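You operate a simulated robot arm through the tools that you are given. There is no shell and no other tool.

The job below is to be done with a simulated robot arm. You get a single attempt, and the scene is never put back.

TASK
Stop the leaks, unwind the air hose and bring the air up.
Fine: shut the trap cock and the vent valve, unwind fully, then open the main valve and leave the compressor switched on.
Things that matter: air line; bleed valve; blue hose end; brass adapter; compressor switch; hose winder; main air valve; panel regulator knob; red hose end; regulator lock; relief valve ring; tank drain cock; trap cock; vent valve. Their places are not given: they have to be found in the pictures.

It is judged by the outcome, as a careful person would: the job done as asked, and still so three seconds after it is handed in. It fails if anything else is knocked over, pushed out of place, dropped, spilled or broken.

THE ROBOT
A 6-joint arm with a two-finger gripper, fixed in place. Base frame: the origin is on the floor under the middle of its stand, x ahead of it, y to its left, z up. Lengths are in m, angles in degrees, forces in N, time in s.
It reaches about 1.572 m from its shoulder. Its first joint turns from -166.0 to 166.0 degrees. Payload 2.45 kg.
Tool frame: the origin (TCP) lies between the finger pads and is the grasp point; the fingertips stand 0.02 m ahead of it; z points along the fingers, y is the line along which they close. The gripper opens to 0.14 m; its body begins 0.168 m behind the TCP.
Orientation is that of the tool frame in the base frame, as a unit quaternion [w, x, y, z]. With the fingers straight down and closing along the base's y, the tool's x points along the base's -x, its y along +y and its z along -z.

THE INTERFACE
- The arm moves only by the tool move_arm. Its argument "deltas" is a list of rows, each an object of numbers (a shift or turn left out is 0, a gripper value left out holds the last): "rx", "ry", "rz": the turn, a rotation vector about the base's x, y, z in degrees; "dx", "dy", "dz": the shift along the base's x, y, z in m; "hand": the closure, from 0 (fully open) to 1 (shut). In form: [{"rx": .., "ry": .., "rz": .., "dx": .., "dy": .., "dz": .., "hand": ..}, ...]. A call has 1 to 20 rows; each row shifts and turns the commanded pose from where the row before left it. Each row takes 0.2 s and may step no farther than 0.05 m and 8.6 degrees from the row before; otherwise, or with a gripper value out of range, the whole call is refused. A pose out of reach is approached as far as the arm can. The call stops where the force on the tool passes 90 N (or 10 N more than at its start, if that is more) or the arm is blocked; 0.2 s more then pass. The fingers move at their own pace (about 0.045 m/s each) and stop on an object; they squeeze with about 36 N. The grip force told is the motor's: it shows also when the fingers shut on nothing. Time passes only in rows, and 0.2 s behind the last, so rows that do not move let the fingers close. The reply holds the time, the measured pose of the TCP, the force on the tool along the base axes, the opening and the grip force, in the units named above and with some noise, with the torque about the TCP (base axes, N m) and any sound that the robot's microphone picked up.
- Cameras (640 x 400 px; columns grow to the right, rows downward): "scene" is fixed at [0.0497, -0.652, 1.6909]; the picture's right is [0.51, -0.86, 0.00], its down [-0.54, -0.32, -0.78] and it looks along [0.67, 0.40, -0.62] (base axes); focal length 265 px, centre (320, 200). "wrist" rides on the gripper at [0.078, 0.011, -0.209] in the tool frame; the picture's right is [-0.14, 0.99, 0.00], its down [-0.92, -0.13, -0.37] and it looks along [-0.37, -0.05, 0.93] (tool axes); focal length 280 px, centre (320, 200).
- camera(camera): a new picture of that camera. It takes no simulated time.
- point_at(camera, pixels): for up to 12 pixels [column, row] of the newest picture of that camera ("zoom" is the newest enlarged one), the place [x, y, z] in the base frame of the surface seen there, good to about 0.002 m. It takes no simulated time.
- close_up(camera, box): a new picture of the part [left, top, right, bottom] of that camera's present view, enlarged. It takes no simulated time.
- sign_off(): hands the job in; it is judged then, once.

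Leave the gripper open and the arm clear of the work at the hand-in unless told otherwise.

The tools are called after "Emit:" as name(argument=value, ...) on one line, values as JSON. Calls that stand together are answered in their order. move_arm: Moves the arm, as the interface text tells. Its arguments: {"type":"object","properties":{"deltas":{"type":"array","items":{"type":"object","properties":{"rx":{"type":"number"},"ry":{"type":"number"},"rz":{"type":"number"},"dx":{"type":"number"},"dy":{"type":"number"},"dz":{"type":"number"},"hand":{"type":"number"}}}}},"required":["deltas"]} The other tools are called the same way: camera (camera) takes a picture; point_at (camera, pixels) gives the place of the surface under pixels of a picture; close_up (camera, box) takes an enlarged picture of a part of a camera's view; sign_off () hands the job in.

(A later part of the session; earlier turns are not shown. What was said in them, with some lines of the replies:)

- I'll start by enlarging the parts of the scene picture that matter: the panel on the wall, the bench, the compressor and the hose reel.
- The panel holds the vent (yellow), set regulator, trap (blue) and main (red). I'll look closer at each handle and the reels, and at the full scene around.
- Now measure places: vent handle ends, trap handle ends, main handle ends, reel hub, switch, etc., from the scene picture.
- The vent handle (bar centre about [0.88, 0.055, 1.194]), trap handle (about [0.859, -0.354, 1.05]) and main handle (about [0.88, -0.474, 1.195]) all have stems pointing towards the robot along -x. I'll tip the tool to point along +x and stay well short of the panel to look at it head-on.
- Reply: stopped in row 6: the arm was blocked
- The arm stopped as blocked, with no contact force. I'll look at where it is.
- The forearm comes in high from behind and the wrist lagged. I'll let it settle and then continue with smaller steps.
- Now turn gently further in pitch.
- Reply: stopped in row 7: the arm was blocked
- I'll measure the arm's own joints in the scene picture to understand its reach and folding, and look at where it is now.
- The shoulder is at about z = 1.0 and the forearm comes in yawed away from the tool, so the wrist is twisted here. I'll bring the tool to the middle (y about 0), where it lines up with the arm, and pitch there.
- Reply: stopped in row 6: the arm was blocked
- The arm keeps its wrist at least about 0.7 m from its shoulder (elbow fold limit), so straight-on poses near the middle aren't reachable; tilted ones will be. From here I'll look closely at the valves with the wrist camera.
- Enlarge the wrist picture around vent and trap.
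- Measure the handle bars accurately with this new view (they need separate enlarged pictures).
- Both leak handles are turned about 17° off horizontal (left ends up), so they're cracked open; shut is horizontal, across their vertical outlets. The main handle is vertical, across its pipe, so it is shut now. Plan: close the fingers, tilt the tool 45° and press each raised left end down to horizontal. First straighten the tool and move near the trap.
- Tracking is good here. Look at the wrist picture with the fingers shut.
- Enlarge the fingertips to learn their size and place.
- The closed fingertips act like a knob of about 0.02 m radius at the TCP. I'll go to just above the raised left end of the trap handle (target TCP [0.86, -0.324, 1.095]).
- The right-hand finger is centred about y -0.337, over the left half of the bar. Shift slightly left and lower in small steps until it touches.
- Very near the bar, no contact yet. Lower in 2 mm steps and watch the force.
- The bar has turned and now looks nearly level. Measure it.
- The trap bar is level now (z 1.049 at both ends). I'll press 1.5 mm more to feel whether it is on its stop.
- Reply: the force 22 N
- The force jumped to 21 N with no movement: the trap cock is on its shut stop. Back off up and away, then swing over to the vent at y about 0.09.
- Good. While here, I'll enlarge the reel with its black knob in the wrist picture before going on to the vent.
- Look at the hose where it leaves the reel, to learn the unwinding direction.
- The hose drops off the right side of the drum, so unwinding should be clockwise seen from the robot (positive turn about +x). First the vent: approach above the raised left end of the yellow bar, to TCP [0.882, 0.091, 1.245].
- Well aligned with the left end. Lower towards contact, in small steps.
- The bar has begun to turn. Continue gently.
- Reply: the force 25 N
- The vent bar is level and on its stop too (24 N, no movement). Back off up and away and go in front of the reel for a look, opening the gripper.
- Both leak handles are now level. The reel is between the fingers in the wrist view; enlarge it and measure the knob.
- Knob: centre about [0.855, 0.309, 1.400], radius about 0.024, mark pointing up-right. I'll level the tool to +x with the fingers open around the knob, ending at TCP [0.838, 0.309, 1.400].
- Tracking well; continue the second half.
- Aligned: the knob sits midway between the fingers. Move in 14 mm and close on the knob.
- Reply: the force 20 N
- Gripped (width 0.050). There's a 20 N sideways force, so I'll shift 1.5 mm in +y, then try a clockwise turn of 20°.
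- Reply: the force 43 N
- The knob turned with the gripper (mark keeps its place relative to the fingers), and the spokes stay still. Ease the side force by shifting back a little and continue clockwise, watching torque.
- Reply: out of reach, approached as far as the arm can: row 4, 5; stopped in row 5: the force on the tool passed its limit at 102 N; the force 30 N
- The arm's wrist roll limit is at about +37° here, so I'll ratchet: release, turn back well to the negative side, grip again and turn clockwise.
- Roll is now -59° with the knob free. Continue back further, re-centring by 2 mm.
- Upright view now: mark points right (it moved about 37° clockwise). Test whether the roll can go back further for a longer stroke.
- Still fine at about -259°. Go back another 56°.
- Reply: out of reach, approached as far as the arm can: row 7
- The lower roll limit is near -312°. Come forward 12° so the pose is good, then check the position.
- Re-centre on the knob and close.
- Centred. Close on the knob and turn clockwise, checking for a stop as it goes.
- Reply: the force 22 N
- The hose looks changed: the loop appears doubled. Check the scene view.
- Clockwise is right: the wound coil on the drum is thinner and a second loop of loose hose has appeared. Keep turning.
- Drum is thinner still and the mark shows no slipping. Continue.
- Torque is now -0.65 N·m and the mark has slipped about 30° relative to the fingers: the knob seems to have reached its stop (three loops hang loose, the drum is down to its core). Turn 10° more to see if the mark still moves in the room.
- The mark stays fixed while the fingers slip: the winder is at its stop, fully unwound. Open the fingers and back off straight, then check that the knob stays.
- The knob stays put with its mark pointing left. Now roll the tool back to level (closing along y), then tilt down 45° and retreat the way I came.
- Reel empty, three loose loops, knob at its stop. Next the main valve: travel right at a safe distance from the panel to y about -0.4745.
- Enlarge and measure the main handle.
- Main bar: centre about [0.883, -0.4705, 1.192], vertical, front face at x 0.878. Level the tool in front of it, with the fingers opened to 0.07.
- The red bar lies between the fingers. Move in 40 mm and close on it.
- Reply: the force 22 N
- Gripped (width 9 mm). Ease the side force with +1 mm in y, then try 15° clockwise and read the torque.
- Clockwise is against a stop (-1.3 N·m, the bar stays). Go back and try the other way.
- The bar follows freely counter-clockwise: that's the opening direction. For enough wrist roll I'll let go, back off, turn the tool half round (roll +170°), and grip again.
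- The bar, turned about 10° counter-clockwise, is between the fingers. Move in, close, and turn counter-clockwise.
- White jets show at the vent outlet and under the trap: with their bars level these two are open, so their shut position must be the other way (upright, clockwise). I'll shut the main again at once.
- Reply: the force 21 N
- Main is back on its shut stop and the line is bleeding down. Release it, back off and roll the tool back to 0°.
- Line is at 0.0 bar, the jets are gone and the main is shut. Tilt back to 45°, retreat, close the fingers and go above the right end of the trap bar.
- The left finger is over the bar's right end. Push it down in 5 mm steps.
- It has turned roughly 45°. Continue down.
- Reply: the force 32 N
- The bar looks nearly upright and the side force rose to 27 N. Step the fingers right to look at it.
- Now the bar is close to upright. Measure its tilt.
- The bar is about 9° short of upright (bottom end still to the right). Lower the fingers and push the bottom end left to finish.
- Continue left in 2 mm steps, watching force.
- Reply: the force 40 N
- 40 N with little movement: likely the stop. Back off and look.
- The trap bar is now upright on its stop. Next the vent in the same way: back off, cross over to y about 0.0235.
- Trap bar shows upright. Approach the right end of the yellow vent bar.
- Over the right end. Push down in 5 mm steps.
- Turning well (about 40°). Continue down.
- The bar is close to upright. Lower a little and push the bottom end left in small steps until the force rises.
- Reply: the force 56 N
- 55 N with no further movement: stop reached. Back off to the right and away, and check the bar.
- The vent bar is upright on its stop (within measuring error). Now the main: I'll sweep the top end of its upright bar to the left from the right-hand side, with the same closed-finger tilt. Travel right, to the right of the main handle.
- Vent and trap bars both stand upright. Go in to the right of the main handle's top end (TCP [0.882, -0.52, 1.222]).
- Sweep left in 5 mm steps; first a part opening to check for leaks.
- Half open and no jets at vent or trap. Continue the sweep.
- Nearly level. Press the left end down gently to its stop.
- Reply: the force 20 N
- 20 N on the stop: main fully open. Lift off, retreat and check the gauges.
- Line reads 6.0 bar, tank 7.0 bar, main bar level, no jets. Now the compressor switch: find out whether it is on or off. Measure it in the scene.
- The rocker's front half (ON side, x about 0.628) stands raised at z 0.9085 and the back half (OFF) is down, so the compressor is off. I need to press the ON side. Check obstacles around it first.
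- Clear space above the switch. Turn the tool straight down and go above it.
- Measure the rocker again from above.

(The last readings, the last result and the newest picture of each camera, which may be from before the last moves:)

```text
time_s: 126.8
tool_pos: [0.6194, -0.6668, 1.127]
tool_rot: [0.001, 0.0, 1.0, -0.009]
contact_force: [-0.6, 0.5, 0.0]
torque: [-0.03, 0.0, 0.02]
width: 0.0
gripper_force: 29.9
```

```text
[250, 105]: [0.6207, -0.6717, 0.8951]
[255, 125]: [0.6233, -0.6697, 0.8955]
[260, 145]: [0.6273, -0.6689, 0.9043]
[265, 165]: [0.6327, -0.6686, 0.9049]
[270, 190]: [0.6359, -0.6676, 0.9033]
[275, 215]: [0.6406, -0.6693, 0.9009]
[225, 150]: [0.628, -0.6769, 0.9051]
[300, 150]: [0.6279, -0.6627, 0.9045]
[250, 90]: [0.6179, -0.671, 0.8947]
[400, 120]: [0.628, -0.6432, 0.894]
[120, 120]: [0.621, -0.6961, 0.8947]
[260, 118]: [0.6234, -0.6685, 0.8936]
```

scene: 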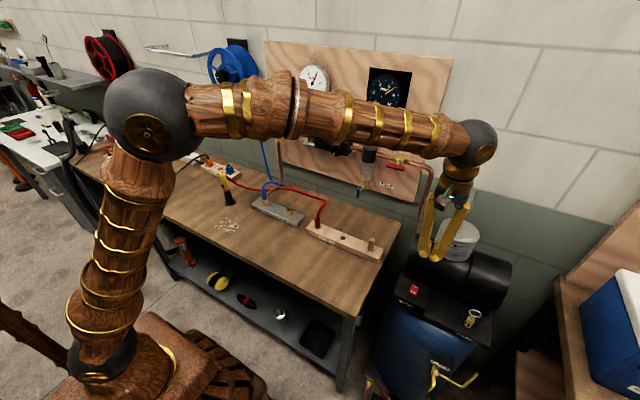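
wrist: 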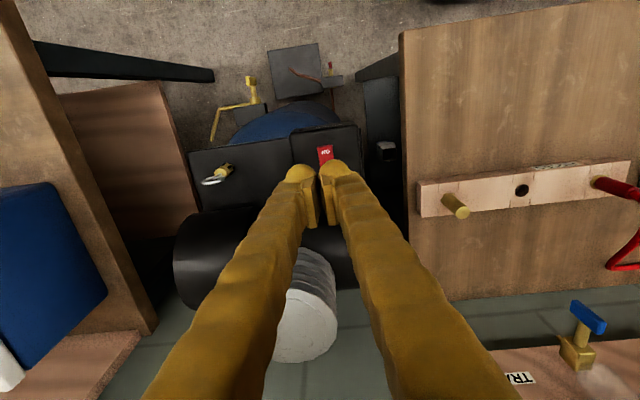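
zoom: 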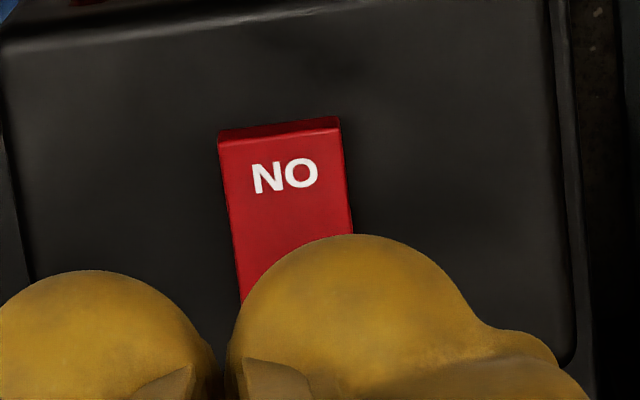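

Front edge of the rocker at x 0.626, centre y -0.667. I'll put the left finger over its ON half (TCP x 0.630, y -0.680) and come down to just above it.

Emit:
move_arm(deltas=[{"dx": 0.0106, "dy": -0.0132}, {"dz": -0.036}, {"dz": -0.036}, {"dz": -0.036}, {"dz": -0.036}, {"dz": -0.036}, {}])

Emit:
close_up(camera="wrist", box=[270, 120, 390, 220])

Emit:
close_up(camera="scene", box=[390, 240, 450, 320])

```text
time_s: 128.3
tool_pos: [0.6318, -0.6837, 0.9439]
tool_rot: [0.0, 0.0, 1.0, -0.009]
contact_force: [0.3, -0.2, -0.1]
torque: [-0.01, -0.01, 0.01]
width: 0.0001
gripper_force: 29.8
```

```text
4.00 times, centred on (330, 170) of wrist
```

zoom: 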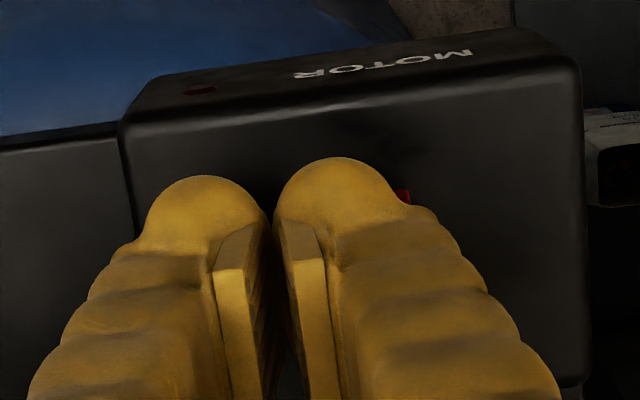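

```text
5.00 times, centred on (420, 280) of scene
```

zoom: 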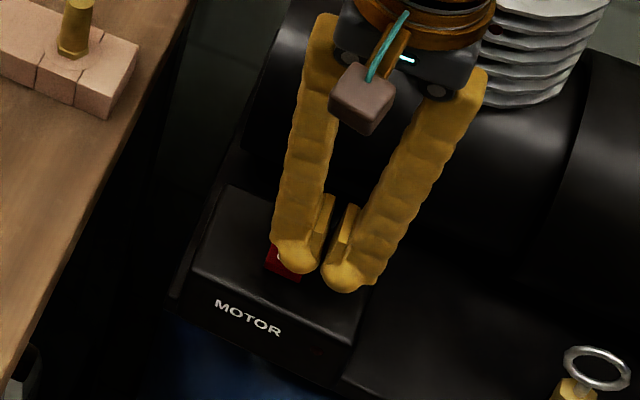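

Left finger is over the rocker. Shift slightly and press down in small steps.

Emit:
move_arm(deltas=[{"dx": -0.003, "dy": 0.004}, {"dz": -0.008}, {"dz": -0.004}, {"dz": -0.003}, {"dz": -0.002}, {"dz": -0.002}, {}])

Emit:
close_up(camera="scene", box=[390, 240, 450, 320])

```text
time_s: 129.9
tool_pos: [0.6287, -0.6779, 0.9269]
tool_rot: [0.001, 0.0, 1.0, -0.009]
contact_force: [0.0, -0.2, -0.9]
torque: [-0.05, 0.03, 0.02]
width: 0.0001
gripper_force: 29.7
```

```text
5.00 times, centred on (420, 280) of scene
```

zoom: 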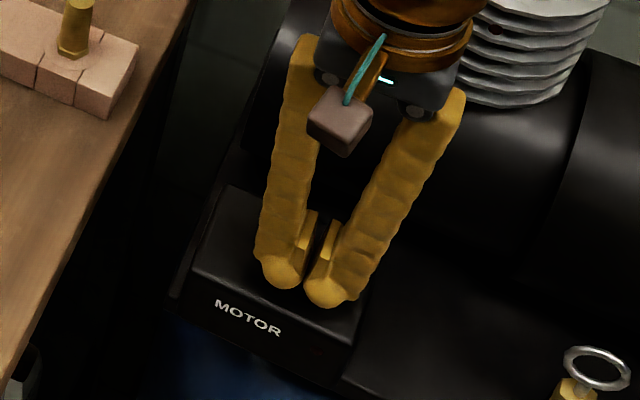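

Emit:
move_arm(deltas=[{"dz": -0.002}, {"dz": -0.002}, {}])

```text
time_s: 130.8
tool_pos: [0.6285, -0.6776, 0.9232]
tool_rot: [0.002, 0.0, 1.0, -0.009]
contact_force: [0.6, -0.2, 2.5]
torque: [0.01, 0.01, 0.0]
width: 0.0
gripper_force: 29.0
heard: click
```

A click was heard. Lift straight up and look at the switch.

Emit:
move_arm(deltas=[{"dz": 0.01}, {"dz": 0.03}, {"dz": 0.04}, {"dz": 0.045}, {"dz": 0.045}, {"dz": 0.045, "dx": -0.03}, {"dx": -0.045}, {}])

Emit:
close_up(camera="scene", box=[400, 275, 430, 305])

Emit:
point_at(camera="zoom", pixels=[[325, 125], [322, 142], [318, 155], [312, 170], [306, 185], [300, 200], [296, 215], [291, 230], [287, 243], [284, 258], [280, 270]])

Emit:
camera(camera="scene")

```text
refused: row 6 steps farther than a row can; nothing moved
```

```text
13.33 times, centred on (415, 290) of scene
```

zoom: 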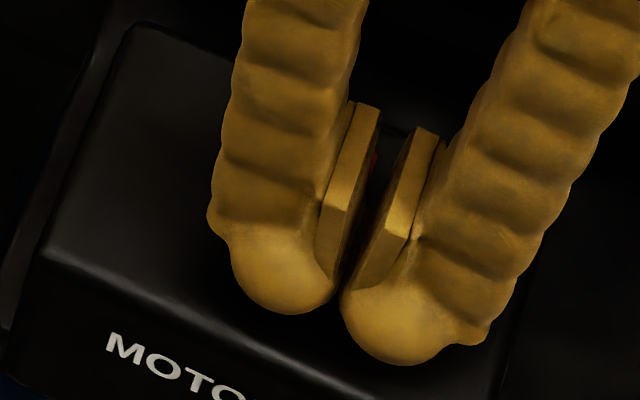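

```text
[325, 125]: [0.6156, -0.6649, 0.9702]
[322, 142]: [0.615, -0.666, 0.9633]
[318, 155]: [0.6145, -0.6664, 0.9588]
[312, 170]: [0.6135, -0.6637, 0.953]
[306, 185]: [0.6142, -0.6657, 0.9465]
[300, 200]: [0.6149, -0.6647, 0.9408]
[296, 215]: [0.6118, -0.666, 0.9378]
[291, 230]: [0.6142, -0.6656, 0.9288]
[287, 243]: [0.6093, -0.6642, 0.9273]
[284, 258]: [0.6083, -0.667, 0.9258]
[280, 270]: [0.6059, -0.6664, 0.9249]
```

```text
taken
```

scene: 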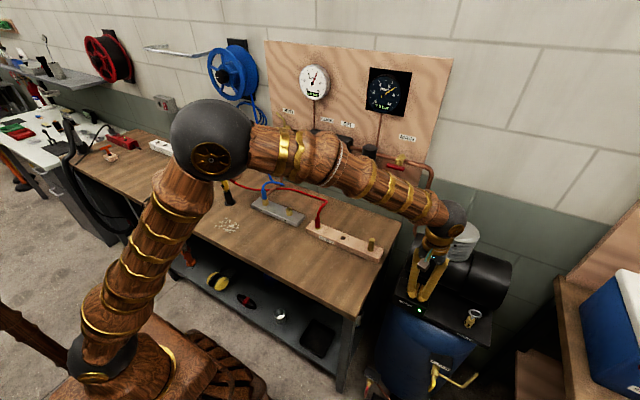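

That step was refused as too long; a green lamp now shows on the compressor at (403, 308). Lift with smaller steps.

Emit:
move_arm(deltas=[{"dz": 0.01}, {"dz": 0.03}, {"dz": 0.04}, {"dz": 0.045}, {"dz": 0.045}, {"dz": 0.04, "dx": -0.02}, {"dx": -0.03, "dz": 0.03}, {"dx": -0.03, "dz": 0.03}, {}])

Emit:
close_up(camera="scene", box=[395, 275, 435, 315])

Emit:
point_at(camera="zoom", pixels=[[315, 80], [310, 95], [306, 108], [302, 120], [298, 132], [293, 145], [290, 155], [286, 165], [280, 180]])

Emit:
camera(camera="scene")

```text
time_s: 132.8
tool_pos: [0.5479, -0.6757, 1.1921]
tool_rot: [0.001, 0.0, 1.0, -0.008]
contact_force: [-0.6, 1.1, 0.7]
torque: [0.02, 0.0, -0.01]
width: 0.0
gripper_force: 29.5
```

```text
10.00 times, centred on (415, 295) of scene
```

zoom: 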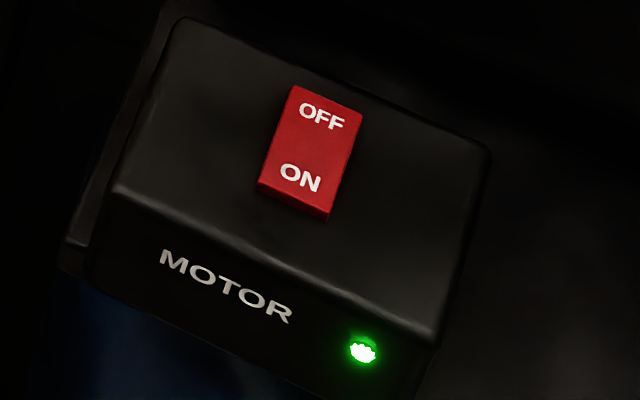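

```text
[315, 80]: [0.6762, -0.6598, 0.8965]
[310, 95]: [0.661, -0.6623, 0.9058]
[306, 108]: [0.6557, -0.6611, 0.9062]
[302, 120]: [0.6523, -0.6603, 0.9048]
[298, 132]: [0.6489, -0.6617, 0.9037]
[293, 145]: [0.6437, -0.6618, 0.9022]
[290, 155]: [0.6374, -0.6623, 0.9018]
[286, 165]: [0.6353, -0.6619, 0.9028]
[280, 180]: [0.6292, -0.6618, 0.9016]
```

```text
taken
```

scene: 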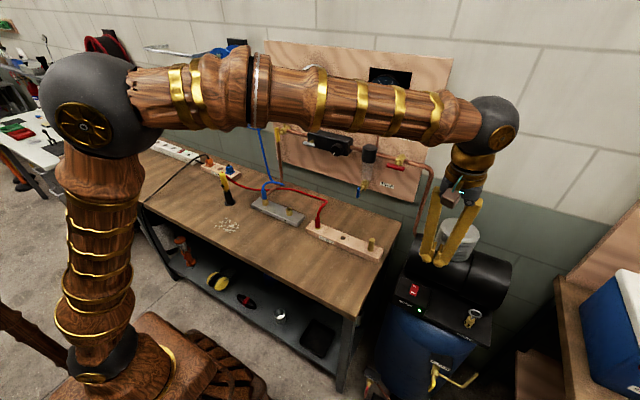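

The ON side is down and the green motor lamp is lit. Now open the gripper and bring the arm back to its clear starting area, then check gauges and outlets once more.

Emit:
move_arm(deltas=[{"dz": 0.045, "hand": 0}, {"dz": 0.045}, {"dz": 0.045}, {"dz": 0.045}, {"dz": 0.045}, {"dz": 0.045}, {"dz": 0.045}, {"dx": -0.015, "dy": 0.04}, {"dx": -0.015, "dy": 0.04}, {"dx": -0.015, "dy": 0.04}, {"dx": -0.015, "dy": 0.04}, {"dx": -0.015, "dy": 0.04}, {"dx": -0.015, "dy": 0.04}, {"dx": -0.015, "dy": 0.04}, {"dy": 0.035}, {}, {}])

Emit:
camera(camera="scene")

Emit:
camera(camera="wrist")

Emit:
close_up(camera="scene", box=[255, 50, 445, 210])

```text
time_s: 136.3
tool_pos: [0.4403, -0.3592, 1.4963]
tool_rot: [0.0, 0.0, 1.0, -0.009]
contact_force: [-0.2, -0.4, -0.4]
torque: [-0.02, -0.02, -0.01]
width: 0.1399
gripper_force: 0.2
out of reach, approached as far as the arm can: row 7
```

```text
taken
```

scene: 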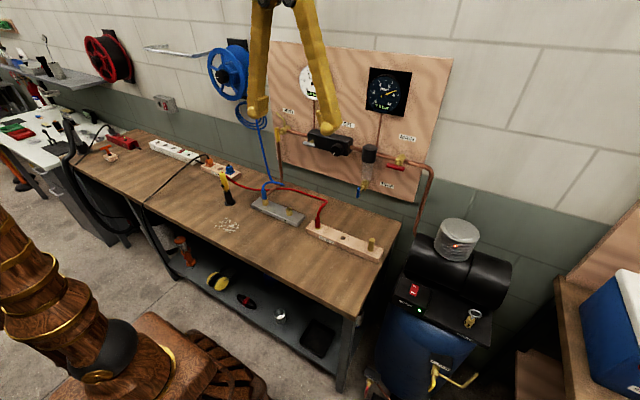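

```text
taken
```

wrist: 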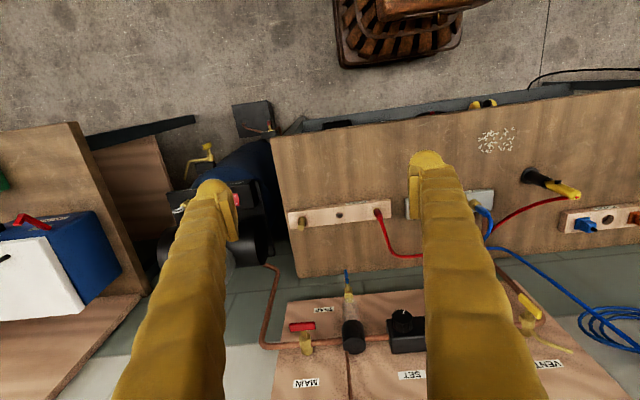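

```text
2.50 times, centred on (350, 130) of scene
```

zoom: 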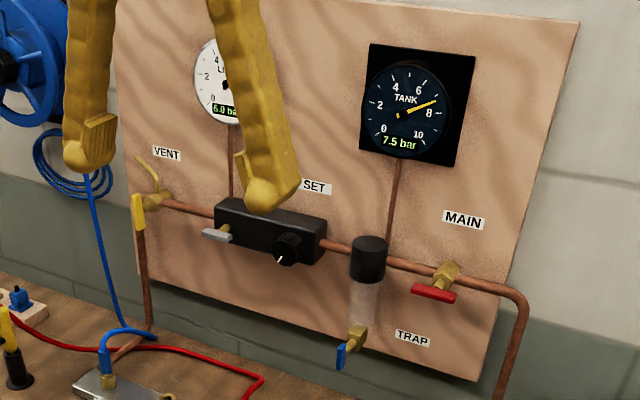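

Tank is rising (7.5 bar), line steady at 6.0 bar. I see an orange spot on the compressor's ribbed top at about (452, 246); enlarge it, and check the reel again.

Emit:
close_up(camera="scene", box=[395, 205, 525, 335])

Emit:
close_up(camera="scene", box=[195, 30, 295, 140])

Emit:
close_up(camera="scene", box=[195, 150, 395, 290])

```text
3.08 times, centred on (460, 270) of scene
```

zoom: 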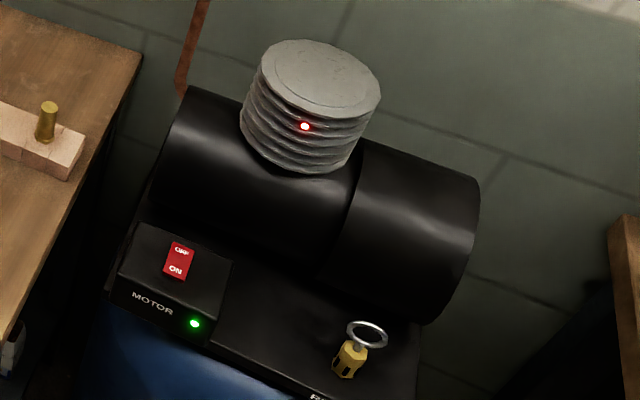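

```text
3.64 times, centred on (245, 85) of scene
```

zoom: 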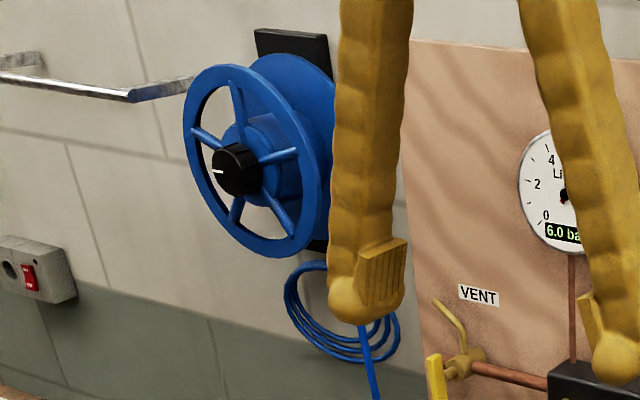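

```text
2.86 times, centred on (295, 220) of scene
```

zoom: 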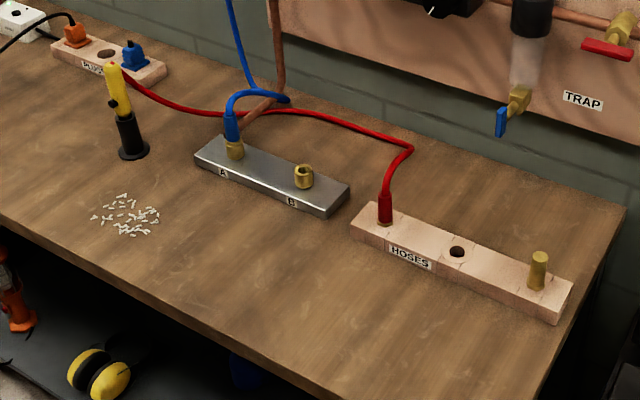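

A red lamp shows on the compressor head (running/hot) and the tank is pumping up. I'll wait a few seconds and watch how the pressures settle.

Emit:
move_arm(deltas=[{}, {}, {}, {}, {}, {}, {}, {}, {}, {}, {}, {}, {}, {}, {}, {}, {}, {}, {}, {}])

Emit:
close_up(camera="scene", box=[255, 50, 445, 210])

Emit:
close_up(camera="scene", box=[395, 205, 525, 335])

```text
time_s: 140.6
tool_pos: [0.4386, -0.358, 1.497]
tool_rot: [0.001, 0.0, 1.0, -0.009]
contact_force: [-0.7, -1.9, 0.5]
torque: [0.03, 0.02, -0.01]
width: 0.1402
gripper_force: 0.1
```

```text
2.50 times, centred on (350, 130) of scene
```

zoom: 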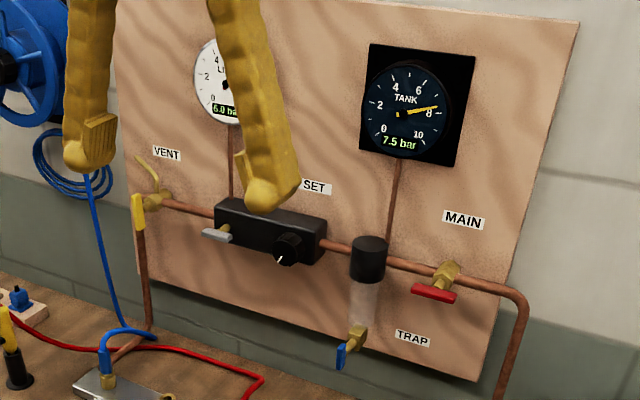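

```text
3.08 times, centred on (460, 270) of scene
```

zoom: 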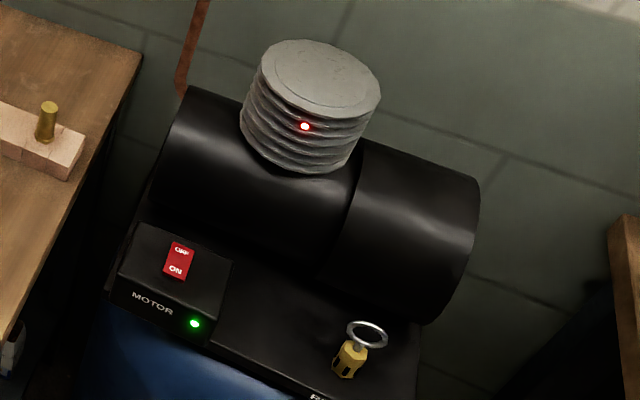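

Stable: tank 7.5 bar, line 6.0 bar, compressor on. One last enlarged look at the vent and trap outlets and the winder before handing in.

Emit:
close_up(camera="scene", box=[270, 100, 330, 150])

Emit:
close_up(camera="scene", box=[340, 140, 430, 210])

Emit:
close_up(camera="scene", box=[205, 40, 265, 140])

```text
8.00 times, centred on (300, 125) of scene
```

zoom: 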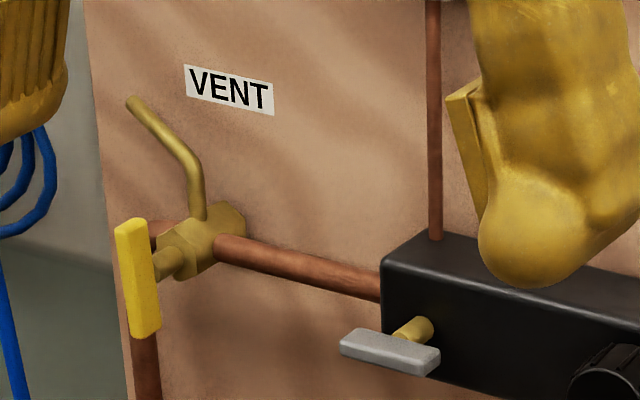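

```text
5.71 times, centred on (385, 175) of scene
```

zoom: 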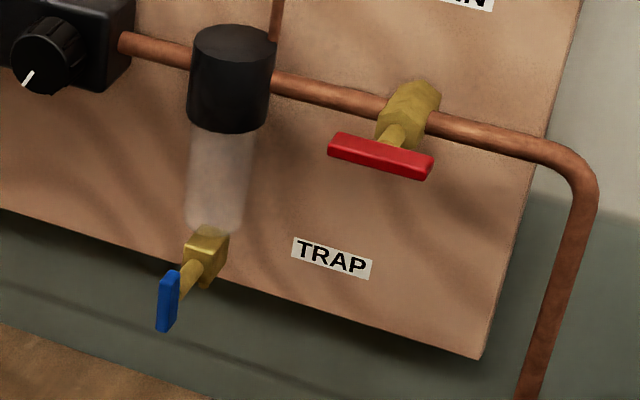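

```text
4.00 times, centred on (235, 90) of scene
```

zoom: 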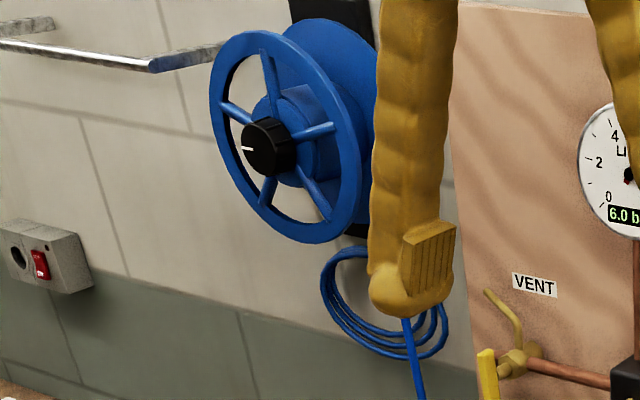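

No jets show at the vent or trap, both of which are upright on their shut stops. The winder is at its end with the hose loose, and the main is fully open. The line reads 6.0 bar, the tank 7.5 bar, and the compressor is on. The gripper is open and the arm is clear, so I'm handing in.

Emit:
sign_off()

```text
The job is handed in.
```

The job is done and handed in: the leaks are stopped, the hose is fully unwound, and the air is up with the compressor left on.

- **Leaks:** the trap cock and vent valve are both shut against their stops. No air shows at either outlet with the line under pressure.
- **Hose winder:** turned clockwise to its end stop. The drum is empty and the hose hangs in loose loops.
- **Main valve:** fully open. The line reads 6.0 bar.
- **Compressor:** switched on, with the green motor lamp lit. The tank pumped up from 7.0 bar and is holding at 7.5 bar. A red lamp came on at the compressor head when it started; I took it as a running or hot light.

I made one mistake along the way. I first turned the trap and vent handles the wrong way, to fully open. When I began opening the main, air blew from both outlets for a few seconds. I shut the main at once, closed both valves properly, and then reopened it with no leaks.

I saw nothing else moved or knocked over. The gripper is open and the arm is clear of the work.
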